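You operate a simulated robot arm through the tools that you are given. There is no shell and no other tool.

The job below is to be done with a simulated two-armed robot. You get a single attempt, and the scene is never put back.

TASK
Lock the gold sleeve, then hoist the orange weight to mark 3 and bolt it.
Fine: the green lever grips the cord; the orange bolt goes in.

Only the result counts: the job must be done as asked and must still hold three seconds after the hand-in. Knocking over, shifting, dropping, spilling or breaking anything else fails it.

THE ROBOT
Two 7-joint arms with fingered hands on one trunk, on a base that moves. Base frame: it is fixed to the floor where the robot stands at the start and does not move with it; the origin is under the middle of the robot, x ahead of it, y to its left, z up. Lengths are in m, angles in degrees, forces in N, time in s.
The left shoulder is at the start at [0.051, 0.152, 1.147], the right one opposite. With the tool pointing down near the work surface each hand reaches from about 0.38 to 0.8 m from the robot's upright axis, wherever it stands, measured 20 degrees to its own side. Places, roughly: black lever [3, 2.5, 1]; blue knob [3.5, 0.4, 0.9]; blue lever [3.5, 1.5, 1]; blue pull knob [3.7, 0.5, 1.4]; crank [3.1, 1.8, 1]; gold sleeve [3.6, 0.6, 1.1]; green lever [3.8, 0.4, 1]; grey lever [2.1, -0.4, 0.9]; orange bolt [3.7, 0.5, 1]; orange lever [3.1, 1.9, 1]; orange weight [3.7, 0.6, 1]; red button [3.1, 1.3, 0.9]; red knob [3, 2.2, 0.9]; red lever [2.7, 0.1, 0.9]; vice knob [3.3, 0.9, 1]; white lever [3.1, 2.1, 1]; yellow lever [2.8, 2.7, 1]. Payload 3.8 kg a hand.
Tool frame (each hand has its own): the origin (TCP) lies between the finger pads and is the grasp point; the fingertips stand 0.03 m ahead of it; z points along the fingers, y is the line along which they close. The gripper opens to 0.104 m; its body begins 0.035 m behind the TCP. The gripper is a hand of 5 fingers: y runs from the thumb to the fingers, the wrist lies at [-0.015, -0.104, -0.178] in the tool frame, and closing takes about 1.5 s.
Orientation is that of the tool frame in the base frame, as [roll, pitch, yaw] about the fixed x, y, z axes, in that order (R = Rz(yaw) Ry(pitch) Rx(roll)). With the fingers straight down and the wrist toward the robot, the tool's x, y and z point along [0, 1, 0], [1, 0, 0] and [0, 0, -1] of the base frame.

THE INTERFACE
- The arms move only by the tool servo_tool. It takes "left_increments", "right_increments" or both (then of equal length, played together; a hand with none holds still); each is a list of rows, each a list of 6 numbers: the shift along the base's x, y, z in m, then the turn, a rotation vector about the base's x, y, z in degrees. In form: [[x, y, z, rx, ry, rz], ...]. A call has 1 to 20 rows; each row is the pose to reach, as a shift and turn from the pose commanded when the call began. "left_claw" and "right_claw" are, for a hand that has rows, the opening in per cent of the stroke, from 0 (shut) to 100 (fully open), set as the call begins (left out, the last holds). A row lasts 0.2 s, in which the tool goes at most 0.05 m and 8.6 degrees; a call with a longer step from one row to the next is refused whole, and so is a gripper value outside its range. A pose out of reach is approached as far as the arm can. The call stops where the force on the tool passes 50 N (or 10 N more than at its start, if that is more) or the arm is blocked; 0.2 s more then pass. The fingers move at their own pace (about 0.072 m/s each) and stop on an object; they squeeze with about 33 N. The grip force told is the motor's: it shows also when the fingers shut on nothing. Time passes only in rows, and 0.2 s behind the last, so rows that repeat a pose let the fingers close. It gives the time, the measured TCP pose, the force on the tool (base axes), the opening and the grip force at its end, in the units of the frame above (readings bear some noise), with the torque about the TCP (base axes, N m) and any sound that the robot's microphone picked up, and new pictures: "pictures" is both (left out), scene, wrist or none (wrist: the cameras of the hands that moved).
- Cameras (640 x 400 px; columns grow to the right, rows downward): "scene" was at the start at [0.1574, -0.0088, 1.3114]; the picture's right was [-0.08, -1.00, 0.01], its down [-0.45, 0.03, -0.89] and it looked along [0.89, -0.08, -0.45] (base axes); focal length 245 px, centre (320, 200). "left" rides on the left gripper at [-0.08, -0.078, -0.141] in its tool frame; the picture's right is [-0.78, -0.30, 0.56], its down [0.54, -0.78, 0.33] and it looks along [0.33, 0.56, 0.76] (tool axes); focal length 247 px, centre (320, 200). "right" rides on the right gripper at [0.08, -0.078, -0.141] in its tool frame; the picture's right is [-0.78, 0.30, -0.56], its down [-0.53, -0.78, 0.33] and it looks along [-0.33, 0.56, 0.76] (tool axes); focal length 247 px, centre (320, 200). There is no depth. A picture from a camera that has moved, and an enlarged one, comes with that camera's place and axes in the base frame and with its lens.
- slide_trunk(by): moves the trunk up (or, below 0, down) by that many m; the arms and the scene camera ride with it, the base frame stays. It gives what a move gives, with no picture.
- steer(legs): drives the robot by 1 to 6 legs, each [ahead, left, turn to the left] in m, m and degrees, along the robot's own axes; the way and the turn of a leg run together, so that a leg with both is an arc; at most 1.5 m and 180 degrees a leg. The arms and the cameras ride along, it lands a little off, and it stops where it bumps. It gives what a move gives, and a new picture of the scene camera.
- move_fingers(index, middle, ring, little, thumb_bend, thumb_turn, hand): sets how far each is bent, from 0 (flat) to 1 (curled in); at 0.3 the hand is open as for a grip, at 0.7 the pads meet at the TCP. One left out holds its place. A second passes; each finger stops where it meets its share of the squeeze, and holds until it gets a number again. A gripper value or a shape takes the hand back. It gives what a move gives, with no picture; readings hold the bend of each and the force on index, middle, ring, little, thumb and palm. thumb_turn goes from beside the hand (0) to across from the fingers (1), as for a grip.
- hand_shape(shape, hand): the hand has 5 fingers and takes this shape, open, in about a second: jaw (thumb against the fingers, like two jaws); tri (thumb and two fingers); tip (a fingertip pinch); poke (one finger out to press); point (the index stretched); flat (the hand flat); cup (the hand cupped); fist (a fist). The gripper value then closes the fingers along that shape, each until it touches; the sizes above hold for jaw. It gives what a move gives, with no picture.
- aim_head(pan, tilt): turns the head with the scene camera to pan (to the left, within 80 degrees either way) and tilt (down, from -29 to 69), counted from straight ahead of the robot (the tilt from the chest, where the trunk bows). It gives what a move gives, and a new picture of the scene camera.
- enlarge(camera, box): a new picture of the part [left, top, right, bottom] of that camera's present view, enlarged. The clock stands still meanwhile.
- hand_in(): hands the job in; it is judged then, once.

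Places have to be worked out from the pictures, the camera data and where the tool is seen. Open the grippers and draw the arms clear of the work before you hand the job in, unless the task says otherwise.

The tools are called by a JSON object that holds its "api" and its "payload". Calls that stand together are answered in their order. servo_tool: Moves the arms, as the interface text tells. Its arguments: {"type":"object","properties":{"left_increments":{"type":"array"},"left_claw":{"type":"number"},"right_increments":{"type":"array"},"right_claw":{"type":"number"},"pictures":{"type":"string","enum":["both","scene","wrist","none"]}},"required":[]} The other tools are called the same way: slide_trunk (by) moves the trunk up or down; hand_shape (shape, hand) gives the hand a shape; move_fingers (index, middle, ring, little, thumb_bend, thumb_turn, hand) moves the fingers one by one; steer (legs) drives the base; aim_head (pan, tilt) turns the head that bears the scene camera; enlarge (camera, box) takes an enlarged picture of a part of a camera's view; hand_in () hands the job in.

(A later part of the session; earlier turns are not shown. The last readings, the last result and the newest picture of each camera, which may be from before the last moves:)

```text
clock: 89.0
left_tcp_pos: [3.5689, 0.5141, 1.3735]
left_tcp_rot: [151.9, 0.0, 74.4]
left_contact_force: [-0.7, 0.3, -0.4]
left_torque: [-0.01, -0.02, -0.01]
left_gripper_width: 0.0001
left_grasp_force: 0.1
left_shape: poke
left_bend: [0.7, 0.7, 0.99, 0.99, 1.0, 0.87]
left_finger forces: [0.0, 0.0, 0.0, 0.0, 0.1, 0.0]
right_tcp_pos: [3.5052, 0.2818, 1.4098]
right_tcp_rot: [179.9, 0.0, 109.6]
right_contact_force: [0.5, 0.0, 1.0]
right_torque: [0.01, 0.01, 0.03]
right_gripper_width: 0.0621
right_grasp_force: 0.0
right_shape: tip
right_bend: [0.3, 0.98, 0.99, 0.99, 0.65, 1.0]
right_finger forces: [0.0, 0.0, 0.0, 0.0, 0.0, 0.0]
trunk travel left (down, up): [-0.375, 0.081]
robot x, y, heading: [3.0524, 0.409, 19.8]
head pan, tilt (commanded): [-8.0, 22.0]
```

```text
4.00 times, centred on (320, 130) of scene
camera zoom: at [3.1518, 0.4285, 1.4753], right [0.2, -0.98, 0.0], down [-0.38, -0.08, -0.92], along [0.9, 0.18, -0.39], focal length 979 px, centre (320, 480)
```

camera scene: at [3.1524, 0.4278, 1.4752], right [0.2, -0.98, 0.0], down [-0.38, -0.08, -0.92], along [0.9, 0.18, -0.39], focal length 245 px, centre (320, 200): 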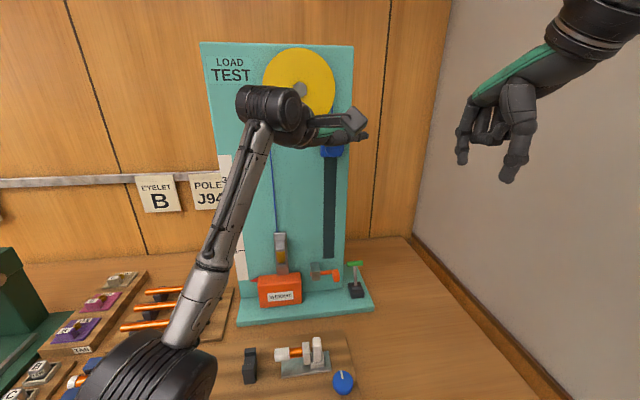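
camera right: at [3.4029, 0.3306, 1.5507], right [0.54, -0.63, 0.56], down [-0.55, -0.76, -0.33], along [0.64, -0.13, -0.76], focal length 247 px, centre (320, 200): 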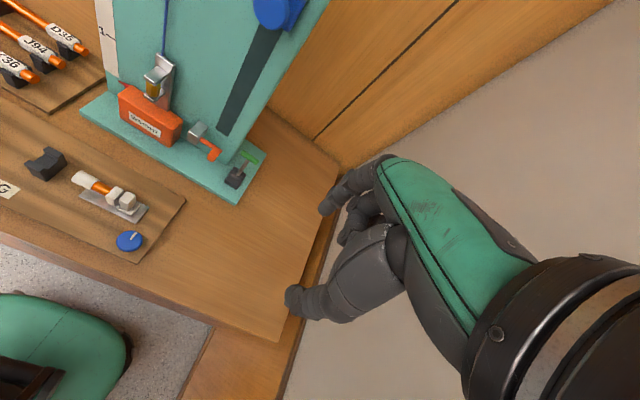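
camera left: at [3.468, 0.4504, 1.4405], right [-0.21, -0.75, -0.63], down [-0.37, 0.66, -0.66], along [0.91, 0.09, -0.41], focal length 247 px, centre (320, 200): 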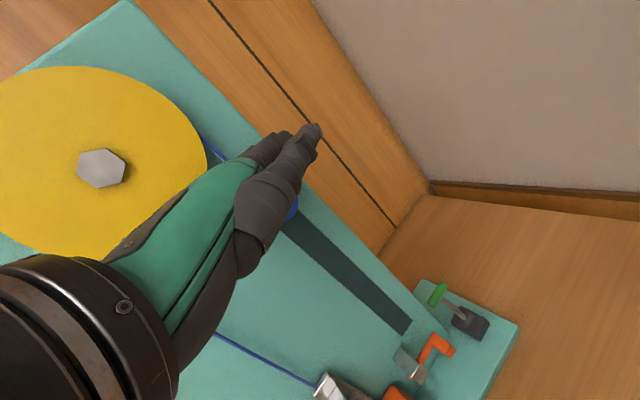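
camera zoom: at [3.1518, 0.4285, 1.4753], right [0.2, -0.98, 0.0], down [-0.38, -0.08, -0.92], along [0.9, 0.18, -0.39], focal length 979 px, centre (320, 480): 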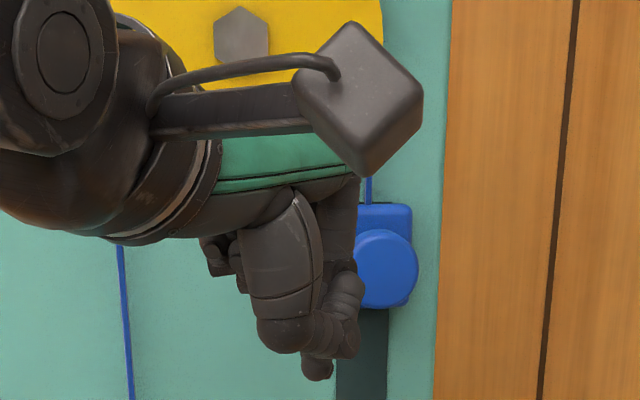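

The poke shape bundles the index and middle against the thumb, with the tips along the tool axis, which makes a compact and sturdy pusher. I'll place those tips just above the knob's top ridge, stopping about 6 cm short for a check.

{"api": "servo_tool", "payload": {"left_increments": [[0.01, -0.004, 0.022, -0.52, -2.24, 1.63], [0.026, -0.01, 0.044, -1.04, -4.48, 3.27], [0.042, -0.017, 0.0631, -1.56, -6.72, 4.9], [0.058, -0.0234, 0.0631, -1.56, -6.72, 4.9]], "pictures": "both"}}

{"api": "enlarge", "payload": {"camera": "scene", "box": [260, 70, 420, 170]}}

{"api": "enlarge", "payload": {"camera": "left", "box": [200, 130, 440, 280]}}

```text
clock: 90.0
left_tcp_pos: [3.6267, 0.4895, 1.4359]
left_tcp_rot: [144.9, -0.1, 79.4]
left_contact_force: [-0.2, -0.6, 0.6]
left_torque: [0.0, 0.01, -0.01]
left_gripper_width: 0.0
left_grasp_force: 0.1
left_shape: poke
left_bend: [0.7, 0.7, 0.99, 0.99, 1.0, 0.87]
left_finger forces: [0.0, 0.1, 0.0, 0.0, 0.1, 0.0]
right_tcp_pos: [3.5052, 0.2815, 1.41]
right_tcp_rot: [-179.9, 0.0, 109.6]
right_contact_force: [-0.7, -0.5, 0.0]
right_torque: [0.01, 0.02, 0.02]
right_gripper_width: 0.0621
right_grasp_force: 0.0
right_shape: tip
right_bend: [0.3, 0.98, 0.99, 0.99, 0.65, 1.0]
right_finger forces: [0.1, 0.1, 0.1, 0.0, 0.1, 0.0]
trunk travel left (down, up): [-0.375, 0.081]
robot x, y, heading: [3.0539, 0.4089, 19.7]
head pan, tilt (commanded): [-8.0, 22.0]
camera scene: at [3.152, 0.4284, 1.4753], right [0.2, -0.98, 0.0], down [-0.38, -0.08, -0.92], along [0.9, 0.18, -0.39], focal length 245 px, centre (320, 200)
camera left: at [3.4696, 0.4369, 1.5064], right [-0.07, -0.78, -0.63], down [-0.34, 0.61, -0.72], along [0.94, 0.16, -0.3], focal length 247 px, centre (320, 200)
```

scene: 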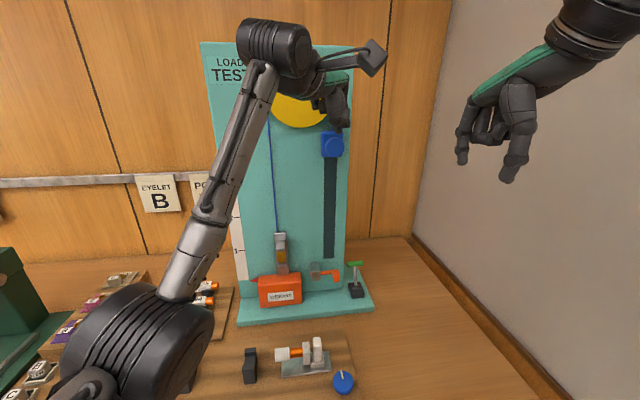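
left: 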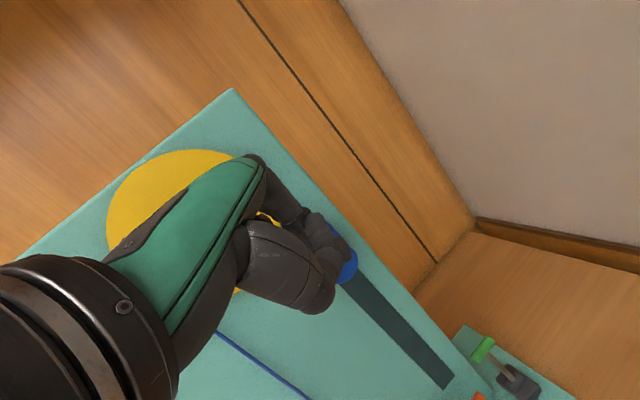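

```text
4.00 times, centred on (340, 120) of scene
camera zoom: at [3.152, 0.4284, 1.4753], right [0.2, -0.98, 0.0], down [-0.38, -0.08, -0.92], along [0.9, 0.18, -0.39], focal length 979 px, centre (240, 520)
```

zoom: 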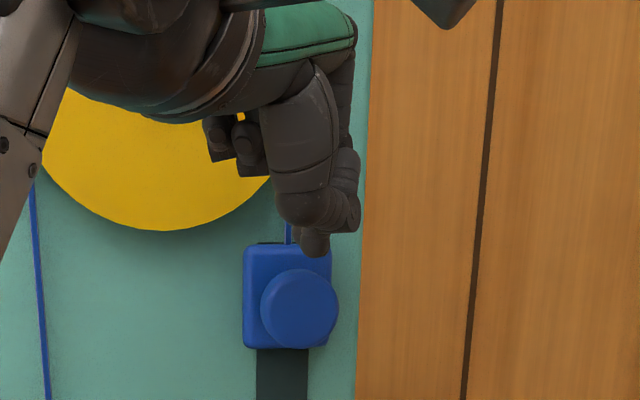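

```text
2.67 times, centred on (320, 205) of left
camera zoom: at [3.4696, 0.4369, 1.5064], right [-0.07, -0.78, -0.63], down [-0.34, 0.61, -0.72], along [0.94, 0.16, -0.3], focal length 659 px, centre (320, 187)
```

zoom: 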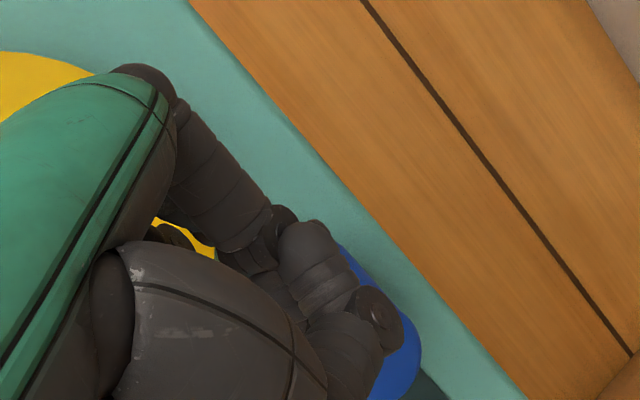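

The fingertips are centered over the knob (l = −0.723) with their undersides at about z = 1.408. I'll move forward 6 cm so they sit over the knob, above its top.

{"api": "servo_tool", "payload": {"left_increments": [[0.014, 0.005, 0.002, 0, 0, 0], [0.0284, 0.0098, 0.004, 0, 0, 0], [0.0425, 0.0146, 0.004, 0, 0, 0], [0.0567, 0.0195, 0.004, 0, 0, 0]], "pictures": "both"}}

{"api": "enlarge", "payload": {"camera": "scene", "box": [280, 80, 400, 155]}}

{"api": "enlarge", "payload": {"camera": "left", "box": [240, 170, 420, 290]}}

```text
clock: 91.0
left_tcp_pos: [3.6853, 0.5082, 1.4389]
left_tcp_rot: [145.0, -0.1, 79.3]
left_contact_force: [0.2, -0.2, -0.3]
left_torque: [-0.01, 0.02, -0.02]
left_gripper_width: 0.0
left_grasp_force: 0.1
left_shape: poke
left_bend: [0.7, 0.7, 0.99, 0.99, 1.0, 0.87]
left_finger forces: [0.0, 0.0, 0.0, 0.0, 0.1, 0.0]
right_tcp_pos: [3.5045, 0.2819, 1.4103]
right_tcp_rot: [-180.0, 0.1, 109.6]
right_contact_force: [-0.8, -0.9, -0.2]
right_torque: [-0.01, 0.02, 0.01]
right_gripper_width: 0.0621
right_grasp_force: 0.0
right_shape: tip
right_bend: [0.3, 0.98, 0.99, 0.99, 0.65, 1.0]
right_finger forces: [0.0, 0.0, 0.0, 0.1, 0.0, 0.1]
trunk travel left (down, up): [-0.375, 0.081]
robot x, y, heading: [3.0519, 0.4112, 19.4]
head pan, tilt (commanded): [-8.0, 22.0]
camera scene: at [3.1519, 0.4287, 1.4753], right [0.2, -0.98, 0.0], down [-0.38, -0.08, -0.92], along [0.9, 0.18, -0.39], focal length 245 px, centre (320, 200)
camera left: at [3.5277, 0.4562, 1.5095], right [-0.07, -0.78, -0.63], down [-0.34, 0.61, -0.72], along [0.94, 0.16, -0.3], focal length 247 px, centre (320, 200)
```

scene: 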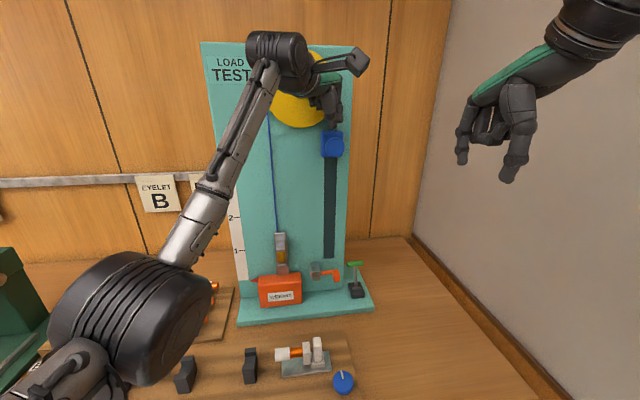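
left: 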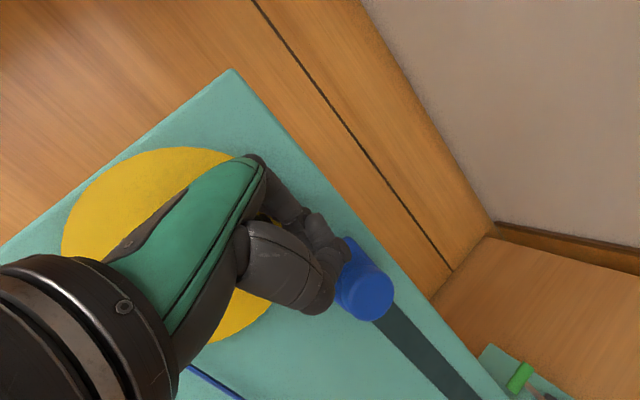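

```text
5.33 times, centred on (340, 118) of scene
camera zoom: at [3.1519, 0.4287, 1.4753], right [0.2, -0.98, 0.0], down [-0.38, -0.08, -0.92], along [0.9, 0.18, -0.39], focal length 1306 px, centre (213, 640)
```

zoom: 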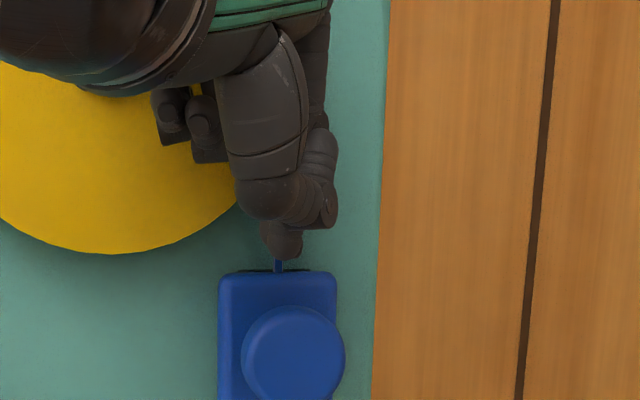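

```text
3.33 times, centred on (330, 230) of left
camera zoom: at [3.5277, 0.4562, 1.5095], right [-0.07, -0.78, -0.63], down [-0.34, 0.61, -0.72], along [0.94, 0.16, -0.3], focal length 823 px, centre (287, 100)
```

zoom: 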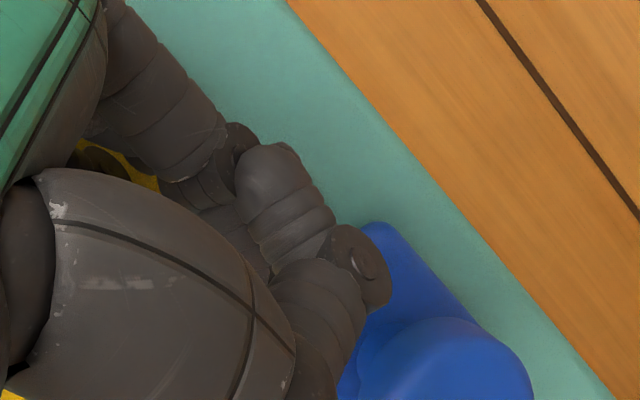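

The fingertips sit about 18 mm above the knob's ridge and centered within 3 mm. I'll press down gently to make contact and feel the load.

{"api": "servo_tool", "payload": {"left_increments": [[0, -0.001, -0.01, 0, 0, 0], [0, -0.002, -0.02, 0, 0, 0], [0, -0.002, -0.03, 0, 0, 0], [0, -0.002, -0.04, 0, 0, 0]], "pictures": "scene"}}

{"api": "enlarge", "payload": {"camera": "scene", "box": [240, 80, 400, 180]}}

```text
clock: 92.0
left_tcp_pos: [3.6815, 0.5057, 1.4002]
left_tcp_rot: [144.8, 0.0, 79.3]
left_contact_force: [-0.6, 0.5, 8.4]
left_torque: [0.03, 0.09, 0.0]
left_gripper_width: 0.0002
left_grasp_force: 0.1
left_shape: poke
left_bend: [0.7, 0.7, 0.99, 0.99, 1.0, 0.87]
left_finger forces: [8.8, 0.0, 0.1, 0.1, 0.0, 0.1]
right_tcp_pos: [3.5042, 0.2822, 1.4111]
right_tcp_rot: [179.9, -0.1, 109.6]
right_contact_force: [-0.1, -0.4, 0.4]
right_torque: [-0.01, 0.0, -0.01]
right_gripper_width: 0.0619
right_grasp_force: 0.0
right_shape: tip
right_bend: [0.3, 0.98, 0.99, 0.99, 0.65, 1.0]
right_finger forces: [0.1, 0.0, 0.0, 0.0, 0.1, 0.0]
trunk travel left (down, up): [-0.375, 0.081]
robot x, y, heading: [3.0544, 0.4047, 19.6]
head pan, tilt (commanded): [-8.0, 22.0]
camera scene: at [3.1502, 0.4289, 1.4754], right [0.2, -0.98, 0.0], down [-0.38, -0.08, -0.92], along [0.9, 0.18, -0.39], focal length 245 px, centre (320, 200)
```

scene: 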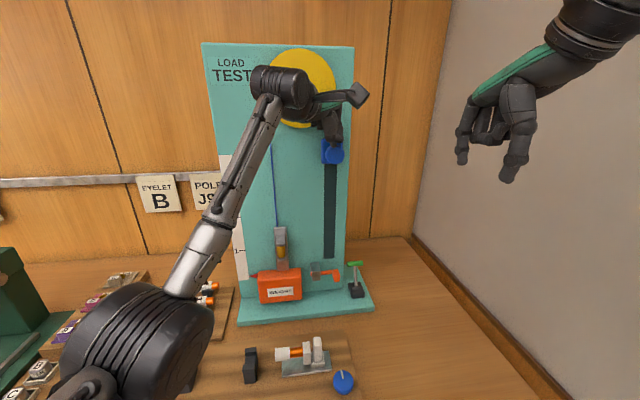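

```text
4.00 times, centred on (320, 130) of scene
camera zoom: at [3.1502, 0.4289, 1.4754], right [0.2, -0.98, 0.0], down [-0.38, -0.08, -0.92], along [0.9, 0.18, -0.39], focal length 979 px, centre (320, 480)
```

zoom: 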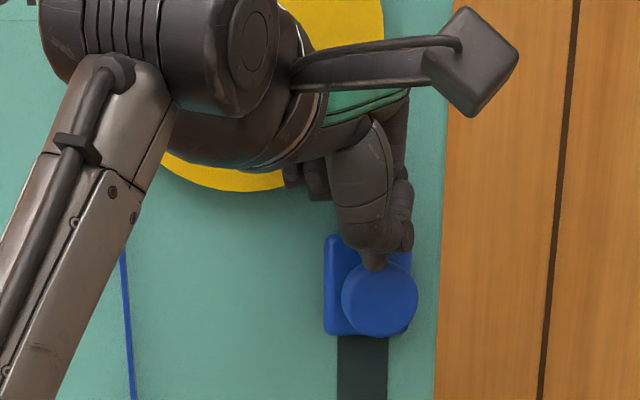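

The knob is moving under about 8 N of load and the weight has begun to rise. I'll push down another 12 cm at a steady pace and then check.

{"api": "servo_tool", "payload": {"left_increments": [[0.0003, 0.0001, -0.012, 0, 0, 0], [0.0006, 0.0002, -0.024, 0, 0, 0], [0.0009, 0.0003, -0.036, 0, 0, 0], [0.0012, 0.0004, -0.048, 0, 0, 0], [0.0015, 0.0005, -0.06, 0, 0, 0], [0.0018, 0.0006, -0.072, 0, 0, 0], [0.0021, 0.0007, -0.084, 0, 0, 0], [0.0024, 0.0008, -0.096, 0, 0, 0], [0.0027, 0.0009, -0.108, 0, 0, 0], [0.003, 0.001, -0.12, 0, 0, 0]], "pictures": "both"}}

{"api": "enlarge", "payload": {"camera": "scene", "box": [240, 130, 400, 230]}}

```text
clock: 94.2
left_tcp_pos: [3.6827, 0.5088, 1.2797]
left_tcp_rot: [144.9, -0.1, 79.3]
left_contact_force: [-2.8, -1.7, 8.6]
left_torque: [-0.04, 0.1, 0.0]
left_gripper_width: 0.0001
left_grasp_force: 0.1
left_shape: poke
left_bend: [0.7, 0.7, 0.99, 0.99, 1.0, 0.88]
left_finger forces: [7.7, 0.1, 0.0, 0.1, 0.0, 0.1]
right_tcp_pos: [3.5023, 0.2816, 1.41]
right_tcp_rot: [180.0, 0.1, 109.6]
right_contact_force: [-0.3, -0.1, 0.5]
right_torque: [0.0, 0.0, -0.02]
right_gripper_width: 0.062
right_grasp_force: 0.0
right_shape: tip
right_bend: [0.3, 0.98, 0.99, 0.99, 0.65, 1.0]
right_finger forces: [0.0, 0.0, 0.0, 0.0, 0.0, 0.0]
trunk travel left (down, up): [-0.375, 0.081]
robot x, y, heading: [3.0497, 0.4126, 19.4]
head pan, tilt (commanded): [-8.0, 22.0]
camera scene: at [3.1495, 0.428, 1.4754], right [0.2, -0.98, 0.0], down [-0.38, -0.08, -0.92], along [0.9, 0.18, -0.39], focal length 245 px, centre (320, 200)
camera left: at [3.526, 0.4552, 1.3504], right [-0.07, -0.78, -0.63], down [-0.34, 0.61, -0.72], along [0.94, 0.16, -0.3], focal length 247 px, centre (320, 200)
```

scene: 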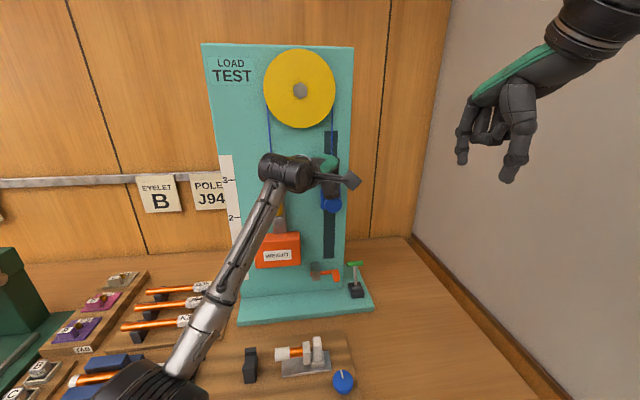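
left: 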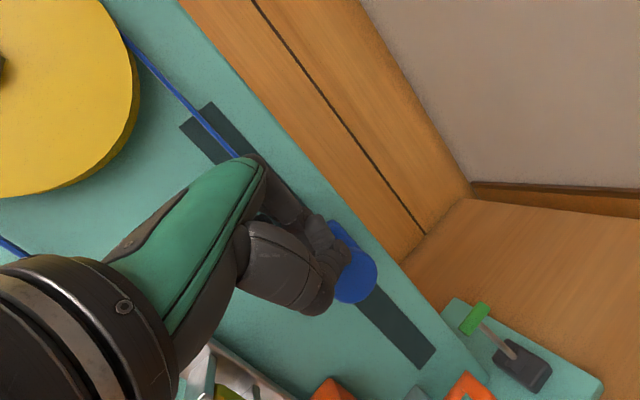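

```text
4.00 times, centred on (320, 180) of scene
camera zoom: at [3.1495, 0.428, 1.4754], right [0.2, -0.98, 0.0], down [-0.38, -0.08, -0.92], along [0.9, 0.18, -0.39], focal length 979 px, centre (320, 280)
```

zoom: 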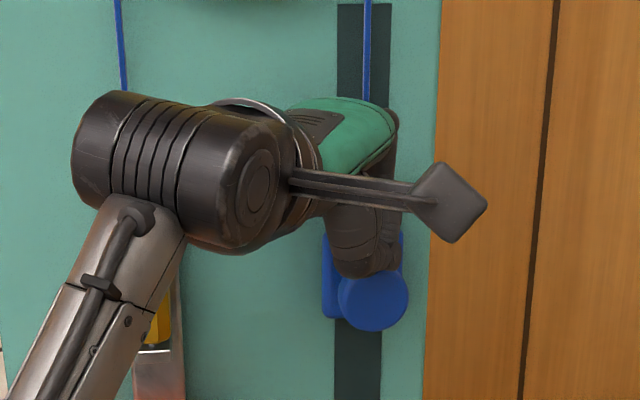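

The knob keeps following the finger at a steady 8–9 N, and the weight has passed mark 1. I'll push a further 12 cm.

{"api": "servo_tool", "payload": {"left_increments": [[0.0002, 0.0001, -0.012, 0, 0, 0], [0.0004, 0.0001, -0.024, 0, 0, 0], [0.0006, 0.0001, -0.036, 0, 0, 0], [0.0008, 0.0001, -0.048, 0, 0, 0], [0.001, 0.0001, -0.06, 0, 0, 0], [0.0012, 0.0001, -0.072, 0, 0, 0], [0.0014, 0.0001, -0.084, 0, 0, 0], [0.0016, 0.0001, -0.096, 0, 0, 0], [0.0018, 0.0001, -0.108, 0, 0, 0], [0.002, 0.0001, -0.12, 0, 0, 0]], "pictures": "both"}}

{"api": "enlarge", "payload": {"camera": "scene", "box": [210, 150, 370, 270]}}

```text
clock: 96.4
left_tcp_pos: [3.6876, 0.5086, 1.1589]
left_tcp_rot: [144.9, -0.1, 79.4]
left_contact_force: [-5.0, 0.5, 6.9]
left_torque: [0.03, 0.21, -0.01]
left_gripper_width: 0.0001
left_grasp_force: 0.1
left_shape: poke
left_bend: [0.7, 0.7, 0.99, 0.99, 1.0, 0.88]
left_finger forces: [9.4, 0.0, 0.1, 0.0, 0.1, 0.1]
right_tcp_pos: [3.5029, 0.2819, 1.4109]
right_tcp_rot: [180.0, 0.0, 109.6]
right_contact_force: [0.7, 0.6, -0.7]
right_torque: [0.04, -0.01, 0.03]
right_gripper_width: 0.0619
right_grasp_force: 0.1
right_shape: tip
right_bend: [0.3, 0.98, 0.99, 0.99, 0.65, 1.0]
right_finger forces: [0.0, 0.0, 0.0, 0.0, 0.1, 0.1]
trunk travel left (down, up): [-0.375, 0.081]
robot x, y, heading: [3.0521, 0.4073, 19.4]
head pan, tilt (commanded): [-8.0, 22.0]
camera scene: at [3.1494, 0.4287, 1.4754], right [0.2, -0.98, 0.0], down [-0.38, -0.08, -0.92], along [0.9, 0.18, -0.39], focal length 245 px, centre (320, 200)
camera left: at [3.5294, 0.4561, 1.2291], right [-0.07, -0.78, -0.63], down [-0.34, 0.61, -0.72], along [0.94, 0.16, -0.3], focal length 247 px, centre (320, 200)
```

scene: 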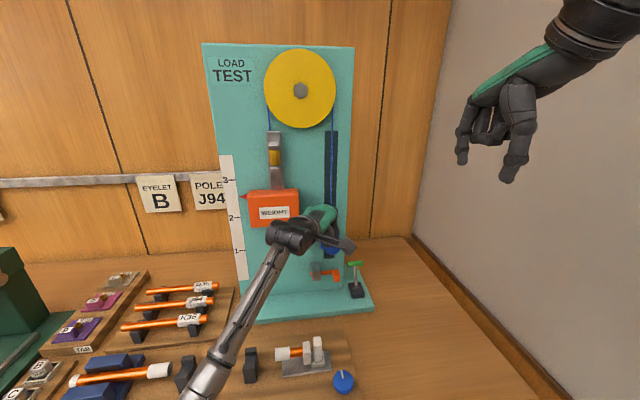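
left: 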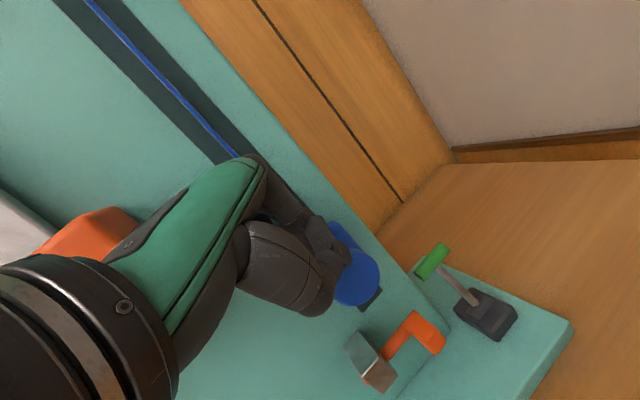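

```text
3.33 times, centred on (290, 210) of scene
camera zoom: at [3.1494, 0.4287, 1.4754], right [0.2, -0.98, 0.0], down [-0.38, -0.08, -0.92], along [0.9, 0.18, -0.39], focal length 816 px, centre (420, 167)
```

zoom: 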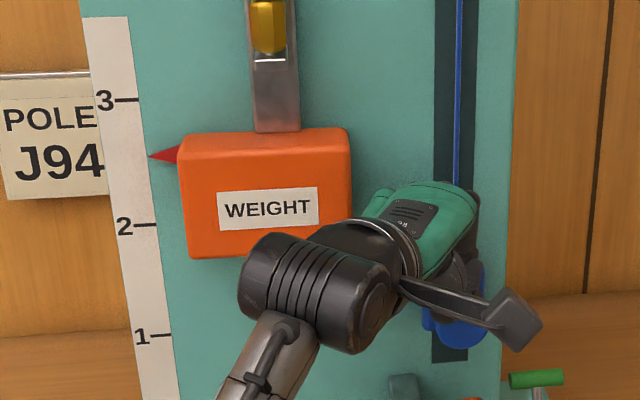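

The pointer is roughly 38 mm below mark 3 once I allow for parallax. I'll push down 34 mm more and re-check.

{"api": "servo_tool", "payload": {"left_increments": [[0.0002, 0, -0.009, 0, 0, 0], [0.0004, 0, -0.018, 0, 0, 0], [0.0006, 0, -0.026, 0, 0, 0], [0.0008, 0, -0.034, 0, 0, 0]], "pictures": "both"}}

{"api": "enlarge", "payload": {"camera": "scene", "box": [210, 140, 370, 260]}}

{"api": "enlarge", "payload": {"camera": "scene", "box": [215, 160, 265, 220]}}

```text
clock: 97.4
left_tcp_pos: [3.686, 0.5088, 1.1261]
left_tcp_rot: [145.0, -0.1, 79.3]
left_contact_force: [-3.9, 2.1, 7.7]
left_torque: [0.04, 0.17, -0.01]
left_gripper_width: 0.0
left_grasp_force: 0.1
left_shape: poke
left_bend: [0.7, 0.7, 0.99, 0.99, 1.0, 0.88]
left_finger forces: [9.3, 0.0, 0.0, 0.0, 0.0, 0.0]
right_tcp_pos: [3.5036, 0.2818, 1.4107]
right_tcp_rot: [179.8, 0.0, 109.6]
right_contact_force: [-0.2, 0.2, 0.2]
right_torque: [0.01, 0.0, -0.04]
right_gripper_width: 0.0622
right_grasp_force: 0.0
right_shape: tip
right_bend: [0.3, 0.98, 0.99, 0.99, 0.65, 1.0]
right_finger forces: [0.0, 0.0, 0.1, 0.0, 0.0, 0.0]
trunk travel left (down, up): [-0.375, 0.081]
robot x, y, heading: [3.0505, 0.4118, 19.5]
head pan, tilt (commanded): [-8.0, 22.0]
camera scene: at [3.1497, 0.4291, 1.4754], right [0.2, -0.98, 0.0], down [-0.38, -0.08, -0.92], along [0.9, 0.18, -0.39], focal length 245 px, centre (320, 200)
camera left: at [3.5293, 0.4561, 1.1964], right [-0.07, -0.78, -0.63], down [-0.34, 0.61, -0.72], along [0.94, 0.16, -0.3], focal length 247 px, centre (320, 200)
```

scene: 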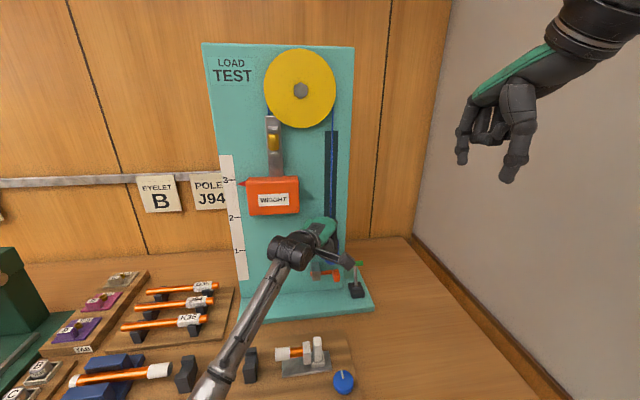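
left: 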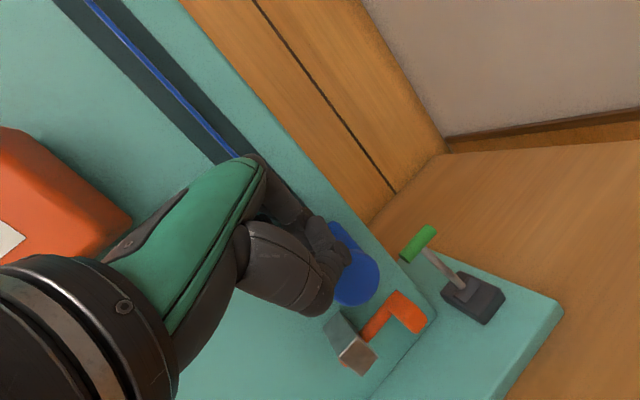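

```text
3.33 times, centred on (290, 200) of scene
camera zoom: at [3.1497, 0.4291, 1.4754], right [0.2, -0.98, 0.0], down [-0.38, -0.08, -0.92], along [0.9, 0.18, -0.39], focal length 816 px, centre (420, 200)
```

zoom: 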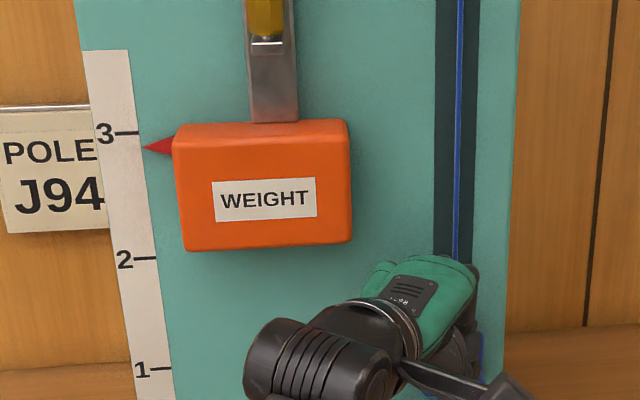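

```text
6.67 times, centred on (240, 190) of scene
camera zoom: at [3.1497, 0.4291, 1.4754], right [0.2, -0.98, 0.0], down [-0.38, -0.08, -0.92], along [0.9, 0.18, -0.39], focal length 1632 px, centre (853, 267)
```

zoom: 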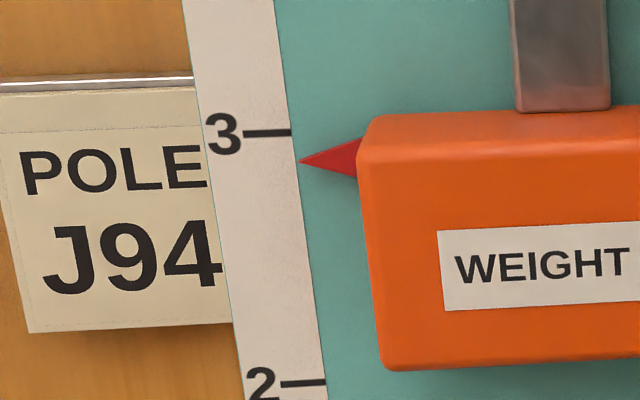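

The pointer is close. After correcting for parallax I estimate it's 5–7 mm below mark 3, so I'll press down 6 mm more and compare again.

{"api": "servo_tool", "payload": {"left_increments": [[0, 0, -0.003, 0, 0, 0], [0, 0, -0.006, 0, 0, 0], [0, 0, -0.006, 0, 0, 0]], "pictures": "none"}}

{"api": "enlarge", "payload": {"camera": "scene", "box": [215, 160, 265, 220]}}

{"api": "enlarge", "payload": {"camera": "left", "box": [280, 190, 520, 340]}}

{"api": "enlarge", "payload": {"camera": "scene", "box": [290, 210, 390, 310]}}

```text
clock: 98.2
left_tcp_pos: [3.6882, 0.5083, 1.1206]
left_tcp_rot: [144.9, 0.0, 79.2]
left_contact_force: [-3.7, 1.8, 9.3]
left_torque: [0.05, 0.23, -0.02]
left_gripper_width: 0.0
left_grasp_force: 0.0
left_shape: poke
left_bend: [0.7, 0.7, 0.99, 0.99, 1.0, 0.88]
left_finger forces: [9.6, 0.0, 0.0, 0.0, 0.0, 0.0]
right_tcp_pos: [3.5036, 0.282, 1.4107]
right_tcp_rot: [180.0, 0.0, 109.6]
right_contact_force: [0.7, 0.7, 0.0]
right_torque: [0.0, -0.04, -0.01]
right_gripper_width: 0.0621
right_grasp_force: 0.0
right_shape: tip
right_bend: [0.3, 0.98, 0.99, 0.99, 0.65, 1.0]
right_finger forces: [0.0, 0.0, 0.0, 0.0, 0.0, 0.0]
trunk travel left (down, up): [-0.375, 0.081]
robot x, y, heading: [3.0525, 0.4086, 19.5]
head pan, tilt (commanded): [-8.0, 22.0]
```

```text
6.67 times, centred on (240, 190) of scene
camera zoom: at [3.1495, 0.429, 1.4755], right [0.2, -0.98, 0.0], down [-0.38, -0.08, -0.92], along [0.9, 0.18, -0.39], focal length 1632 px, centre (853, 267)
```

zoom: 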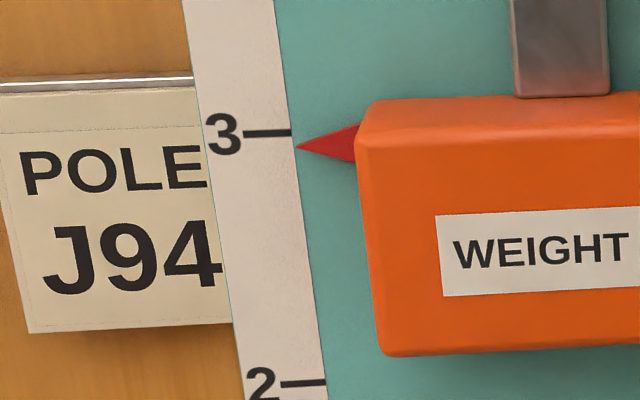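

```text
2.67 times, centred on (400, 265) of left
camera zoom: at [3.5293, 0.456, 1.1907], right [-0.07, -0.78, -0.63], down [-0.34, 0.61, -0.72], along [0.94, 0.16, -0.3], focal length 659 px, centre (107, 27)
```

zoom: 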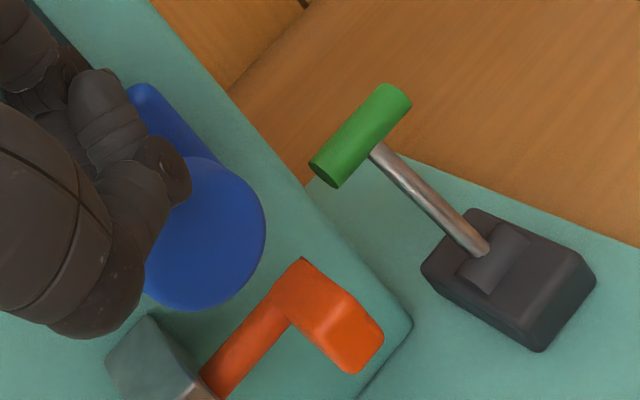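

```text
4.00 times, centred on (340, 260) of scene
camera zoom: at [3.1495, 0.429, 1.4755], right [0.2, -0.98, 0.0], down [-0.38, -0.08, -0.92], along [0.9, 0.18, -0.39], focal length 979 px, centre (240, -40)
```

zoom: 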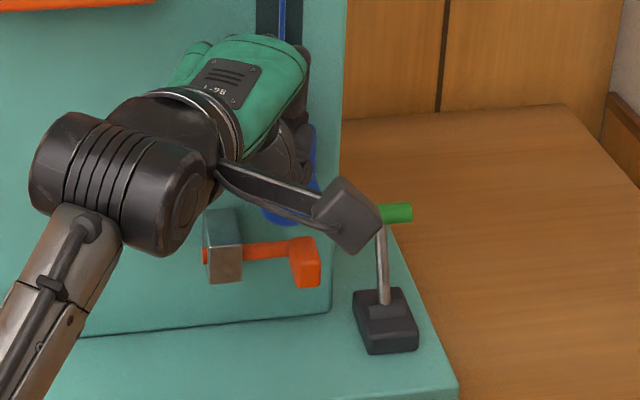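

After the parallax correction the pointer is within about 2 mm of mark 3. I'll hold the left hand exactly there and bring the right hand in over the green lever, whose handle is near n = 3.695, l = −0.80, z = 1.015, with the thumb in front and index behind.

{"api": "servo_tool", "payload": {"right_increments": [[0.02, 0.012, -0.03, 1.02, -1.51, 2.98], [0.045, 0.027, -0.06, 2.04, -3.02, 5.95], [0.07, 0.042, -0.09, 3.06, -4.53, 8.93], [0.095, 0.058, -0.12, 4.08, -6.04, 11.91], [0.12, 0.073, -0.15, 5.1, -7.55, 14.89], [0.146, 0.089, -0.18, 6.11, -9.06, 17.86], [0.172, 0.105, -0.21, 7.13, -10.57, 20.84], [0.198, 0.12, -0.24, 8.15, -12.08, 23.82], [0.225, 0.136, -0.27, 9.17, -13.59, 26.79], [0.2516, 0.1524, -0.3, 10.19, -15.1, 29.77]], "right_claw": 55, "pictures": "both"}}

{"api": "enlarge", "payload": {"camera": "scene", "box": [290, 190, 418, 310]}}

{"api": "enlarge", "payload": {"camera": "right", "box": [180, 140, 420, 290]}}

```text
clock: 100.4
left_tcp_pos: [3.6863, 0.5077, 1.1208]
left_tcp_rot: [144.8, -0.1, 79.4]
left_contact_force: [-4.9, 2.0, 8.7]
left_torque: [0.04, 0.21, -0.05]
left_gripper_width: 0.0
left_grasp_force: 0.0
left_shape: poke
left_bend: [0.7, 0.7, 0.99, 0.99, 1.0, 0.88]
left_finger forces: [9.9, 0.0, 0.1, 0.0, 0.1, 0.0]
right_tcp_pos: [3.7214, 0.4126, 1.1513]
right_tcp_rot: [164.0, -0.4, 135.7]
right_contact_force: [0.6, -0.8, -0.3]
right_torque: [0.01, 0.02, 0.02]
right_gripper_width: 0.0572
right_grasp_force: 0.0
right_shape: tip
right_bend: [0.73, 0.98, 0.99, 0.99, 0.67, 1.0]
right_finger forces: [0.1, 0.0, 0.0, 0.0, 0.1, 0.1]
right hand out of reach, approached as far as the arm can: row 9, 10
trunk travel left (down, up): [-0.375, 0.081]
robot x, y, heading: [3.0492, 0.4074, 19.3]
head pan, tilt (commanded): [-8.0, 22.0]
camera scene: at [3.15, 0.4285, 1.4754], right [0.2, -0.98, 0.0], down [-0.38, -0.08, -0.92], along [0.9, 0.18, -0.39], focal length 245 px, centre (320, 200)
camera right: at [3.5845, 0.3859, 1.264], right [0.65, -0.45, 0.61], down [-0.08, -0.84, -0.54], along [0.76, 0.3, -0.58], focal length 247 px, centre (320, 200)
```

scene: 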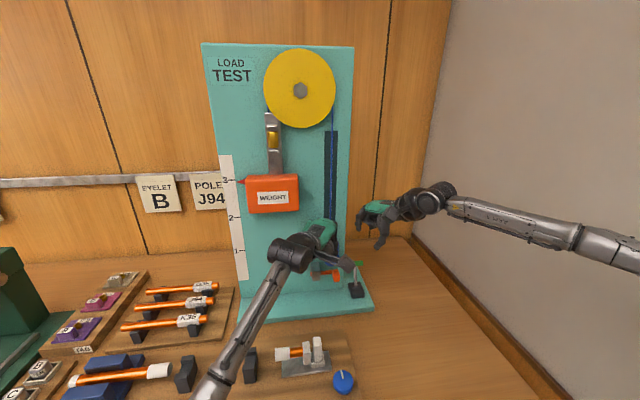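
right: 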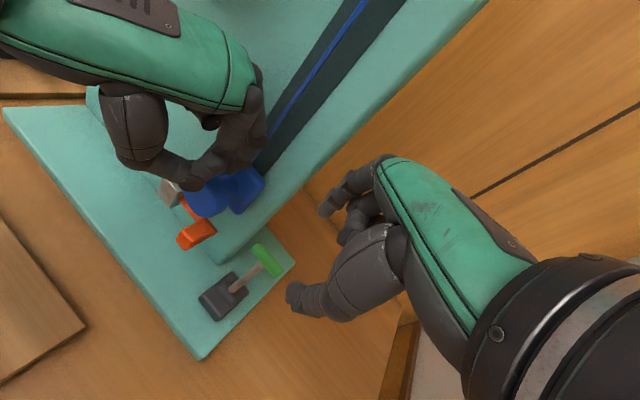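

```text
3.33 times, centred on (354, 250) of scene
camera zoom: at [3.15, 0.4285, 1.4754], right [0.2, -0.98, 0.0], down [-0.38, -0.08, -0.92], along [0.9, 0.18, -0.39], focal length 816 px, centre (207, 33)
```

zoom: 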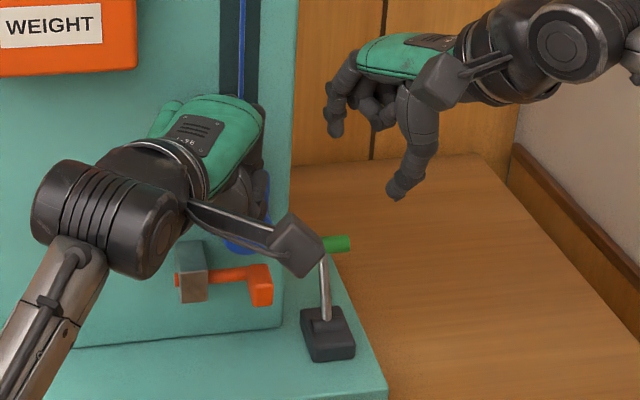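

```text
2.67 times, centred on (300, 215) of right
camera zoom: at [3.5845, 0.3859, 1.264], right [0.65, -0.45, 0.61], down [-0.08, -0.84, -0.54], along [0.76, 0.3, -0.58], focal length 659 px, centre (373, 160)
```

zoom: 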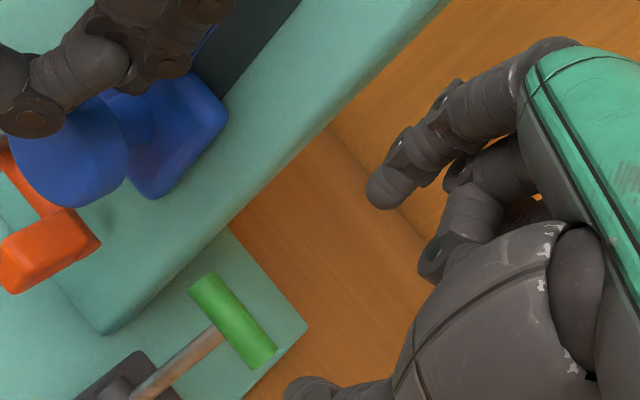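

The right arm stopped a little short with the fingers pointing steeply down. A shallower finger angle sets the wrist farther back, so I'll tilt to about 58° and continue over the handle.

{"api": "servo_tool", "payload": {"right_increments": [[0.01, 0.005, -0.015, 2.85, -2.81, 0], [0.02, 0.01, -0.03, 5.7, -5.62, 0], [0.031, 0.016, -0.05, 8.54, -8.42, 0], [0.0423, 0.0215, -0.07, 11.39, -11.23, 0]], "pictures": "both"}}

{"api": "enlarge", "payload": {"camera": "right", "box": [180, 140, 420, 290]}}

{"api": "enlarge", "payload": {"camera": "scene", "box": [290, 190, 418, 310]}}

```text
clock: 101.4
left_tcp_pos: [3.6879, 0.5079, 1.1199]
left_tcp_rot: [144.9, 0.0, 79.3]
left_contact_force: [-3.9, 0.6, 8.2]
left_torque: [-0.02, 0.15, -0.01]
left_gripper_width: 0.0002
left_grasp_force: 0.1
left_shape: poke
left_bend: [0.7, 0.7, 0.99, 0.99, 1.0, 0.88]
left_finger forces: [8.8, 0.0, 0.0, 0.0, 0.0, 0.1]
right_tcp_pos: [3.7633, 0.435, 1.0815]
right_tcp_rot: [148.1, -0.2, 135.9]
right_contact_force: [-0.7, 0.6, 0.3]
right_torque: [0.03, 0.03, 0.01]
right_gripper_width: 0.0572
right_grasp_force: 0.1
right_shape: tip
right_bend: [0.73, 0.98, 0.99, 0.99, 0.67, 1.0]
right_finger forces: [0.0, 0.1, 0.1, 0.0, 0.0, 0.0]
trunk travel left (down, up): [-0.375, 0.081]
robot x, y, heading: [3.0556, 0.4075, 19.5]
head pan, tilt (commanded): [-8.0, 22.0]
camera scene: at [3.15, 0.4294, 1.4754], right [0.2, -0.98, 0.0], down [-0.38, -0.08, -0.92], along [0.9, 0.18, -0.39], focal length 245 px, centre (320, 200)
camera right: at [3.607, 0.3895, 1.1586], right [0.53, -0.57, 0.63], down [0.05, -0.72, -0.69], along [0.85, 0.4, -0.35], focal length 247 px, centre (320, 200)
```

scene: 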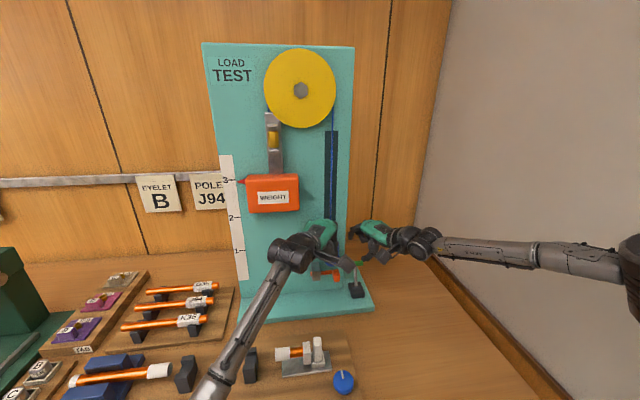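
right: 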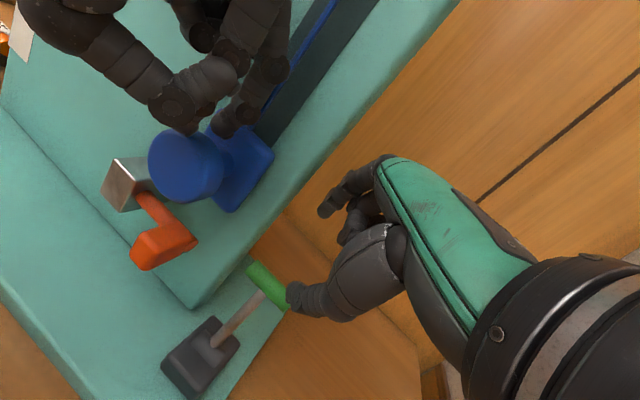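

```text
2.67 times, centred on (300, 215) of right
camera zoom: at [3.607, 0.3895, 1.1586], right [0.53, -0.57, 0.63], down [0.05, -0.72, -0.69], along [0.85, 0.4, -0.35], focal length 659 px, centre (373, 160)
```

zoom: 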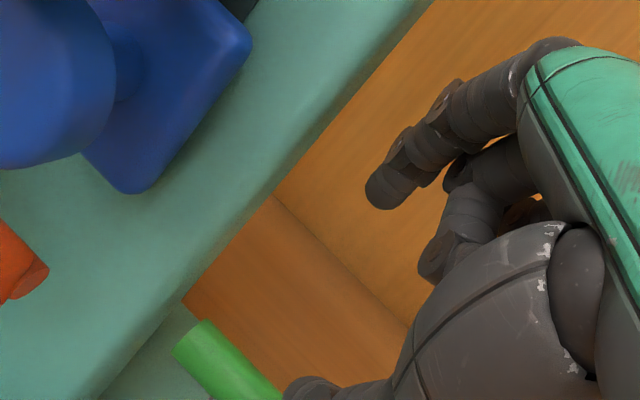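

```text
3.33 times, centred on (354, 250) of scene
camera zoom: at [3.15, 0.4294, 1.4754], right [0.2, -0.98, 0.0], down [-0.38, -0.08, -0.92], along [0.9, 0.18, -0.39], focal length 816 px, centre (207, 33)
```

zoom: 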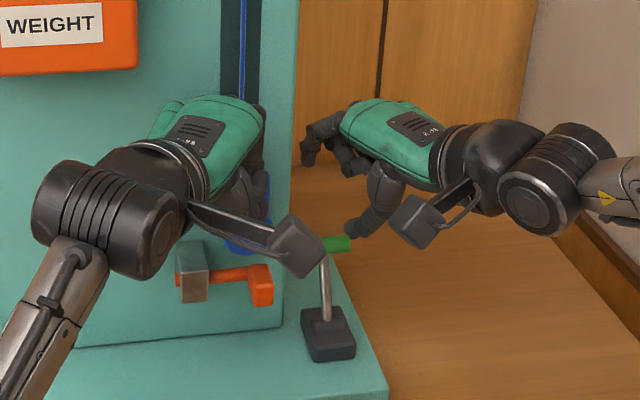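

The hand reached its place over the handle. I'll open wider and steepen the fingers to about 70° so the thumb can pass in front of the handle and the index behind it.

{"api": "servo_tool", "payload": {"right_increments": [[-0.002, -0.001, 0.003, -4.29, 4.2, 0], [-0.0044, -0.0026, 0.006, -8.57, 8.4, 0], [-0.0044, -0.0026, 0.006, -8.57, 8.4, 0]], "right_claw": 75, "pictures": "wrist"}}

{"api": "enlarge", "payload": {"camera": "right", "box": [200, 180, 380, 330]}}

{"api": "enlarge", "payload": {"camera": "left", "box": [320, 150, 560, 300]}}

```text
clock: 102.2
left_tcp_pos: [3.6861, 0.5083, 1.1203]
left_tcp_rot: [144.9, 0.0, 79.2]
left_contact_force: [-1.9, -0.3, 6.8]
left_torque: [-0.04, 0.1, -0.03]
left_gripper_width: 0.0
left_grasp_force: 0.0
left_shape: poke
left_bend: [0.7, 0.7, 0.99, 0.99, 1.0, 0.88]
left_finger forces: [7.3, 0.0, 0.0, 0.1, 0.0, 0.0]
right_tcp_pos: [3.7593, 0.4324, 1.0857]
right_tcp_rot: [158.5, -0.4, 136.2]
right_contact_force: [-0.3, -0.9, -0.8]
right_torque: [-0.04, 0.0, 0.03]
right_gripper_width: 0.0777
right_grasp_force: 0.1
right_shape: tip
right_bend: [0.28, 0.98, 0.99, 0.99, 0.54, 0.99]
right_finger forces: [0.0, 0.1, 0.1, 0.0, 0.0, 0.0]
trunk travel left (down, up): [-0.375, 0.081]
robot x, y, heading: [3.0516, 0.4103, 19.3]
head pan, tilt (commanded): [-8.0, 22.0]
camera right: at [3.6143, 0.3976, 1.1874], right [0.61, -0.49, 0.62], down [-0.03, -0.8, -0.6], along [0.79, 0.35, -0.5], focal length 247 px, centre (320, 200)
```

right: 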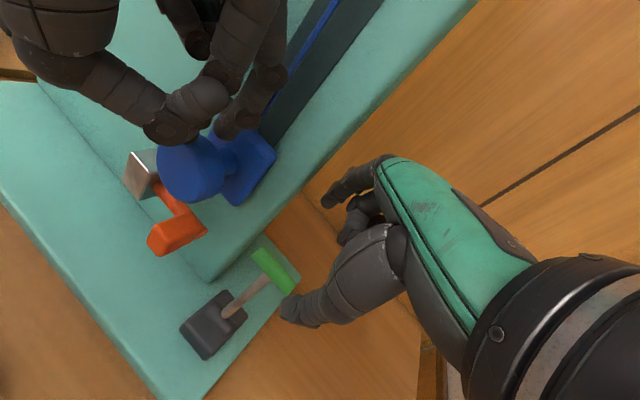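

```text
2.67 times, centred on (290, 255) of right
camera zoom: at [3.6143, 0.3976, 1.1874], right [0.61, -0.49, 0.62], down [-0.03, -0.8, -0.6], along [0.79, 0.35, -0.5], focal length 659 px, centre (400, 53)
```

zoom: 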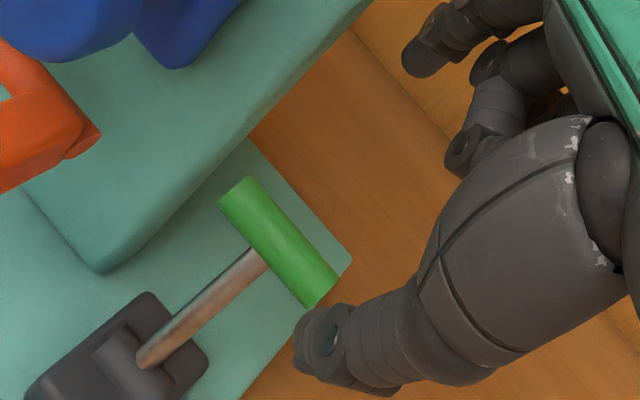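

```text
2.67 times, centred on (440, 225) of left
camera zoom: at [3.5297, 0.4556, 1.1907], right [-0.07, -0.78, -0.63], down [-0.34, 0.61, -0.72], along [0.94, 0.16, -0.3], focal length 659 px, centre (0, 133)
```

zoom: 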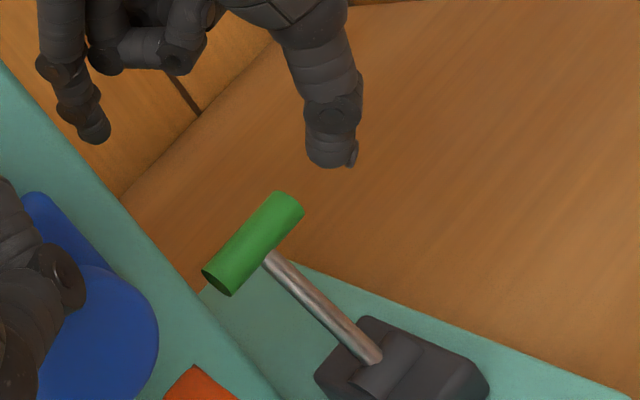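

Intersecting the two wrist cameras puts the handle at n = 3.7065, l = −0.805, z = 1.008, leaning back about 22°. I'll lower the open pinch straight over it.

{"api": "servo_tool", "payload": {"right_increments": [[0.002, 0.0007, -0.017, 0, 0, 0], [0.004, 0.0013, -0.034, 0, 0, 0], [0.006, 0.002, -0.051, 0, 0, 0], [0.0076, 0.0026, -0.0684, 0, 0, 0]], "pictures": "wrist"}}

{"api": "enlarge", "payload": {"camera": "right", "box": [220, 160, 400, 310]}}

{"api": "enlarge", "payload": {"camera": "left", "box": [320, 150, 560, 300]}}

```text
clock: 103.2
left_tcp_pos: [3.6866, 0.5084, 1.12]
left_tcp_rot: [144.8, 0.1, 79.2]
left_contact_force: [-3.1, -0.3, 6.6]
left_torque: [0.0, 0.07, 0.03]
left_gripper_width: 0.0
left_grasp_force: 0.1
left_shape: poke
left_bend: [0.7, 0.7, 0.99, 0.99, 1.0, 0.88]
left_finger forces: [7.4, 0.0, 0.0, 0.0, 0.0, 0.1]
right_tcp_pos: [3.7677, 0.4361, 1.0156]
right_tcp_rot: [160.0, -0.2, 135.8]
right_contact_force: [-1.2, 0.2, 0.2]
right_torque: [0.0, 0.0, -0.03]
right_gripper_width: 0.0776
right_grasp_force: 0.0
right_shape: tip
right_bend: [0.28, 0.98, 0.99, 0.99, 0.54, 0.99]
right_finger forces: [0.0, 0.0, 0.0, 0.0, 0.1, 0.0]
trunk travel left (down, up): [-0.375, 0.081]
robot x, y, heading: [3.0522, 0.4065, 19.6]
head pan, tilt (commanded): [-8.0, 22.0]
camera right: at [3.6247, 0.4044, 1.1222], right [0.62, -0.48, 0.62], down [-0.05, -0.81, -0.58], along [0.78, 0.33, -0.53], focal length 247 px, centre (320, 200)
```

right: 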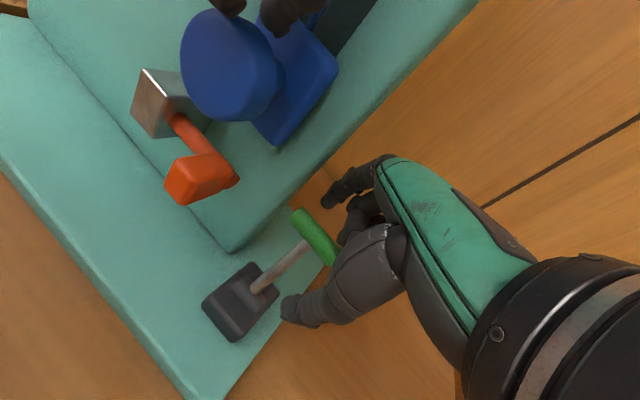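

```text
2.67 times, centred on (310, 235) of right
camera zoom: at [3.6247, 0.4044, 1.1222], right [0.62, -0.48, 0.62], down [-0.05, -0.81, -0.58], along [0.78, 0.33, -0.53], focal length 659 px, centre (347, 107)
```

zoom: 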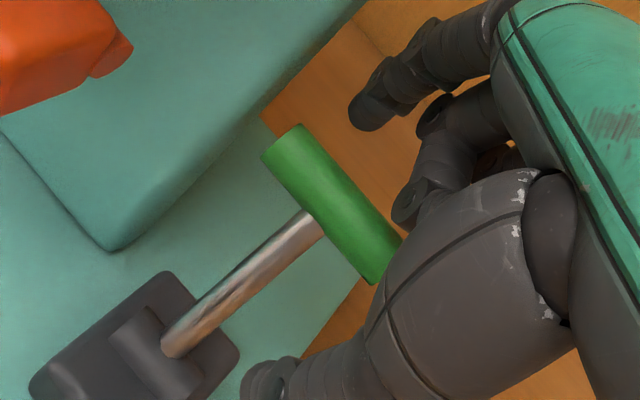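

```text
2.67 times, centred on (440, 225) of left
camera zoom: at [3.5297, 0.4556, 1.1908], right [-0.07, -0.78, -0.63], down [-0.34, 0.61, -0.72], along [0.94, 0.16, -0.3], focal length 659 px, centre (0, 133)
```

zoom: 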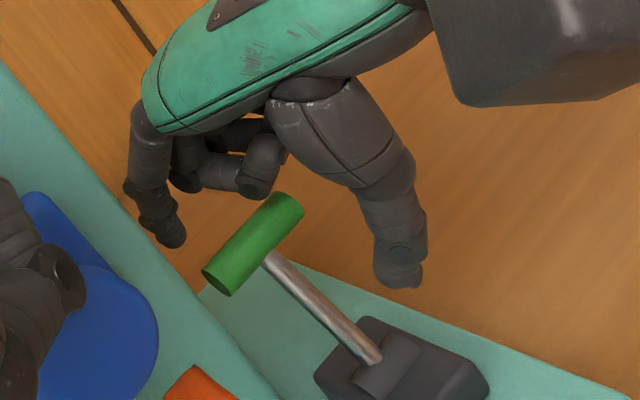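

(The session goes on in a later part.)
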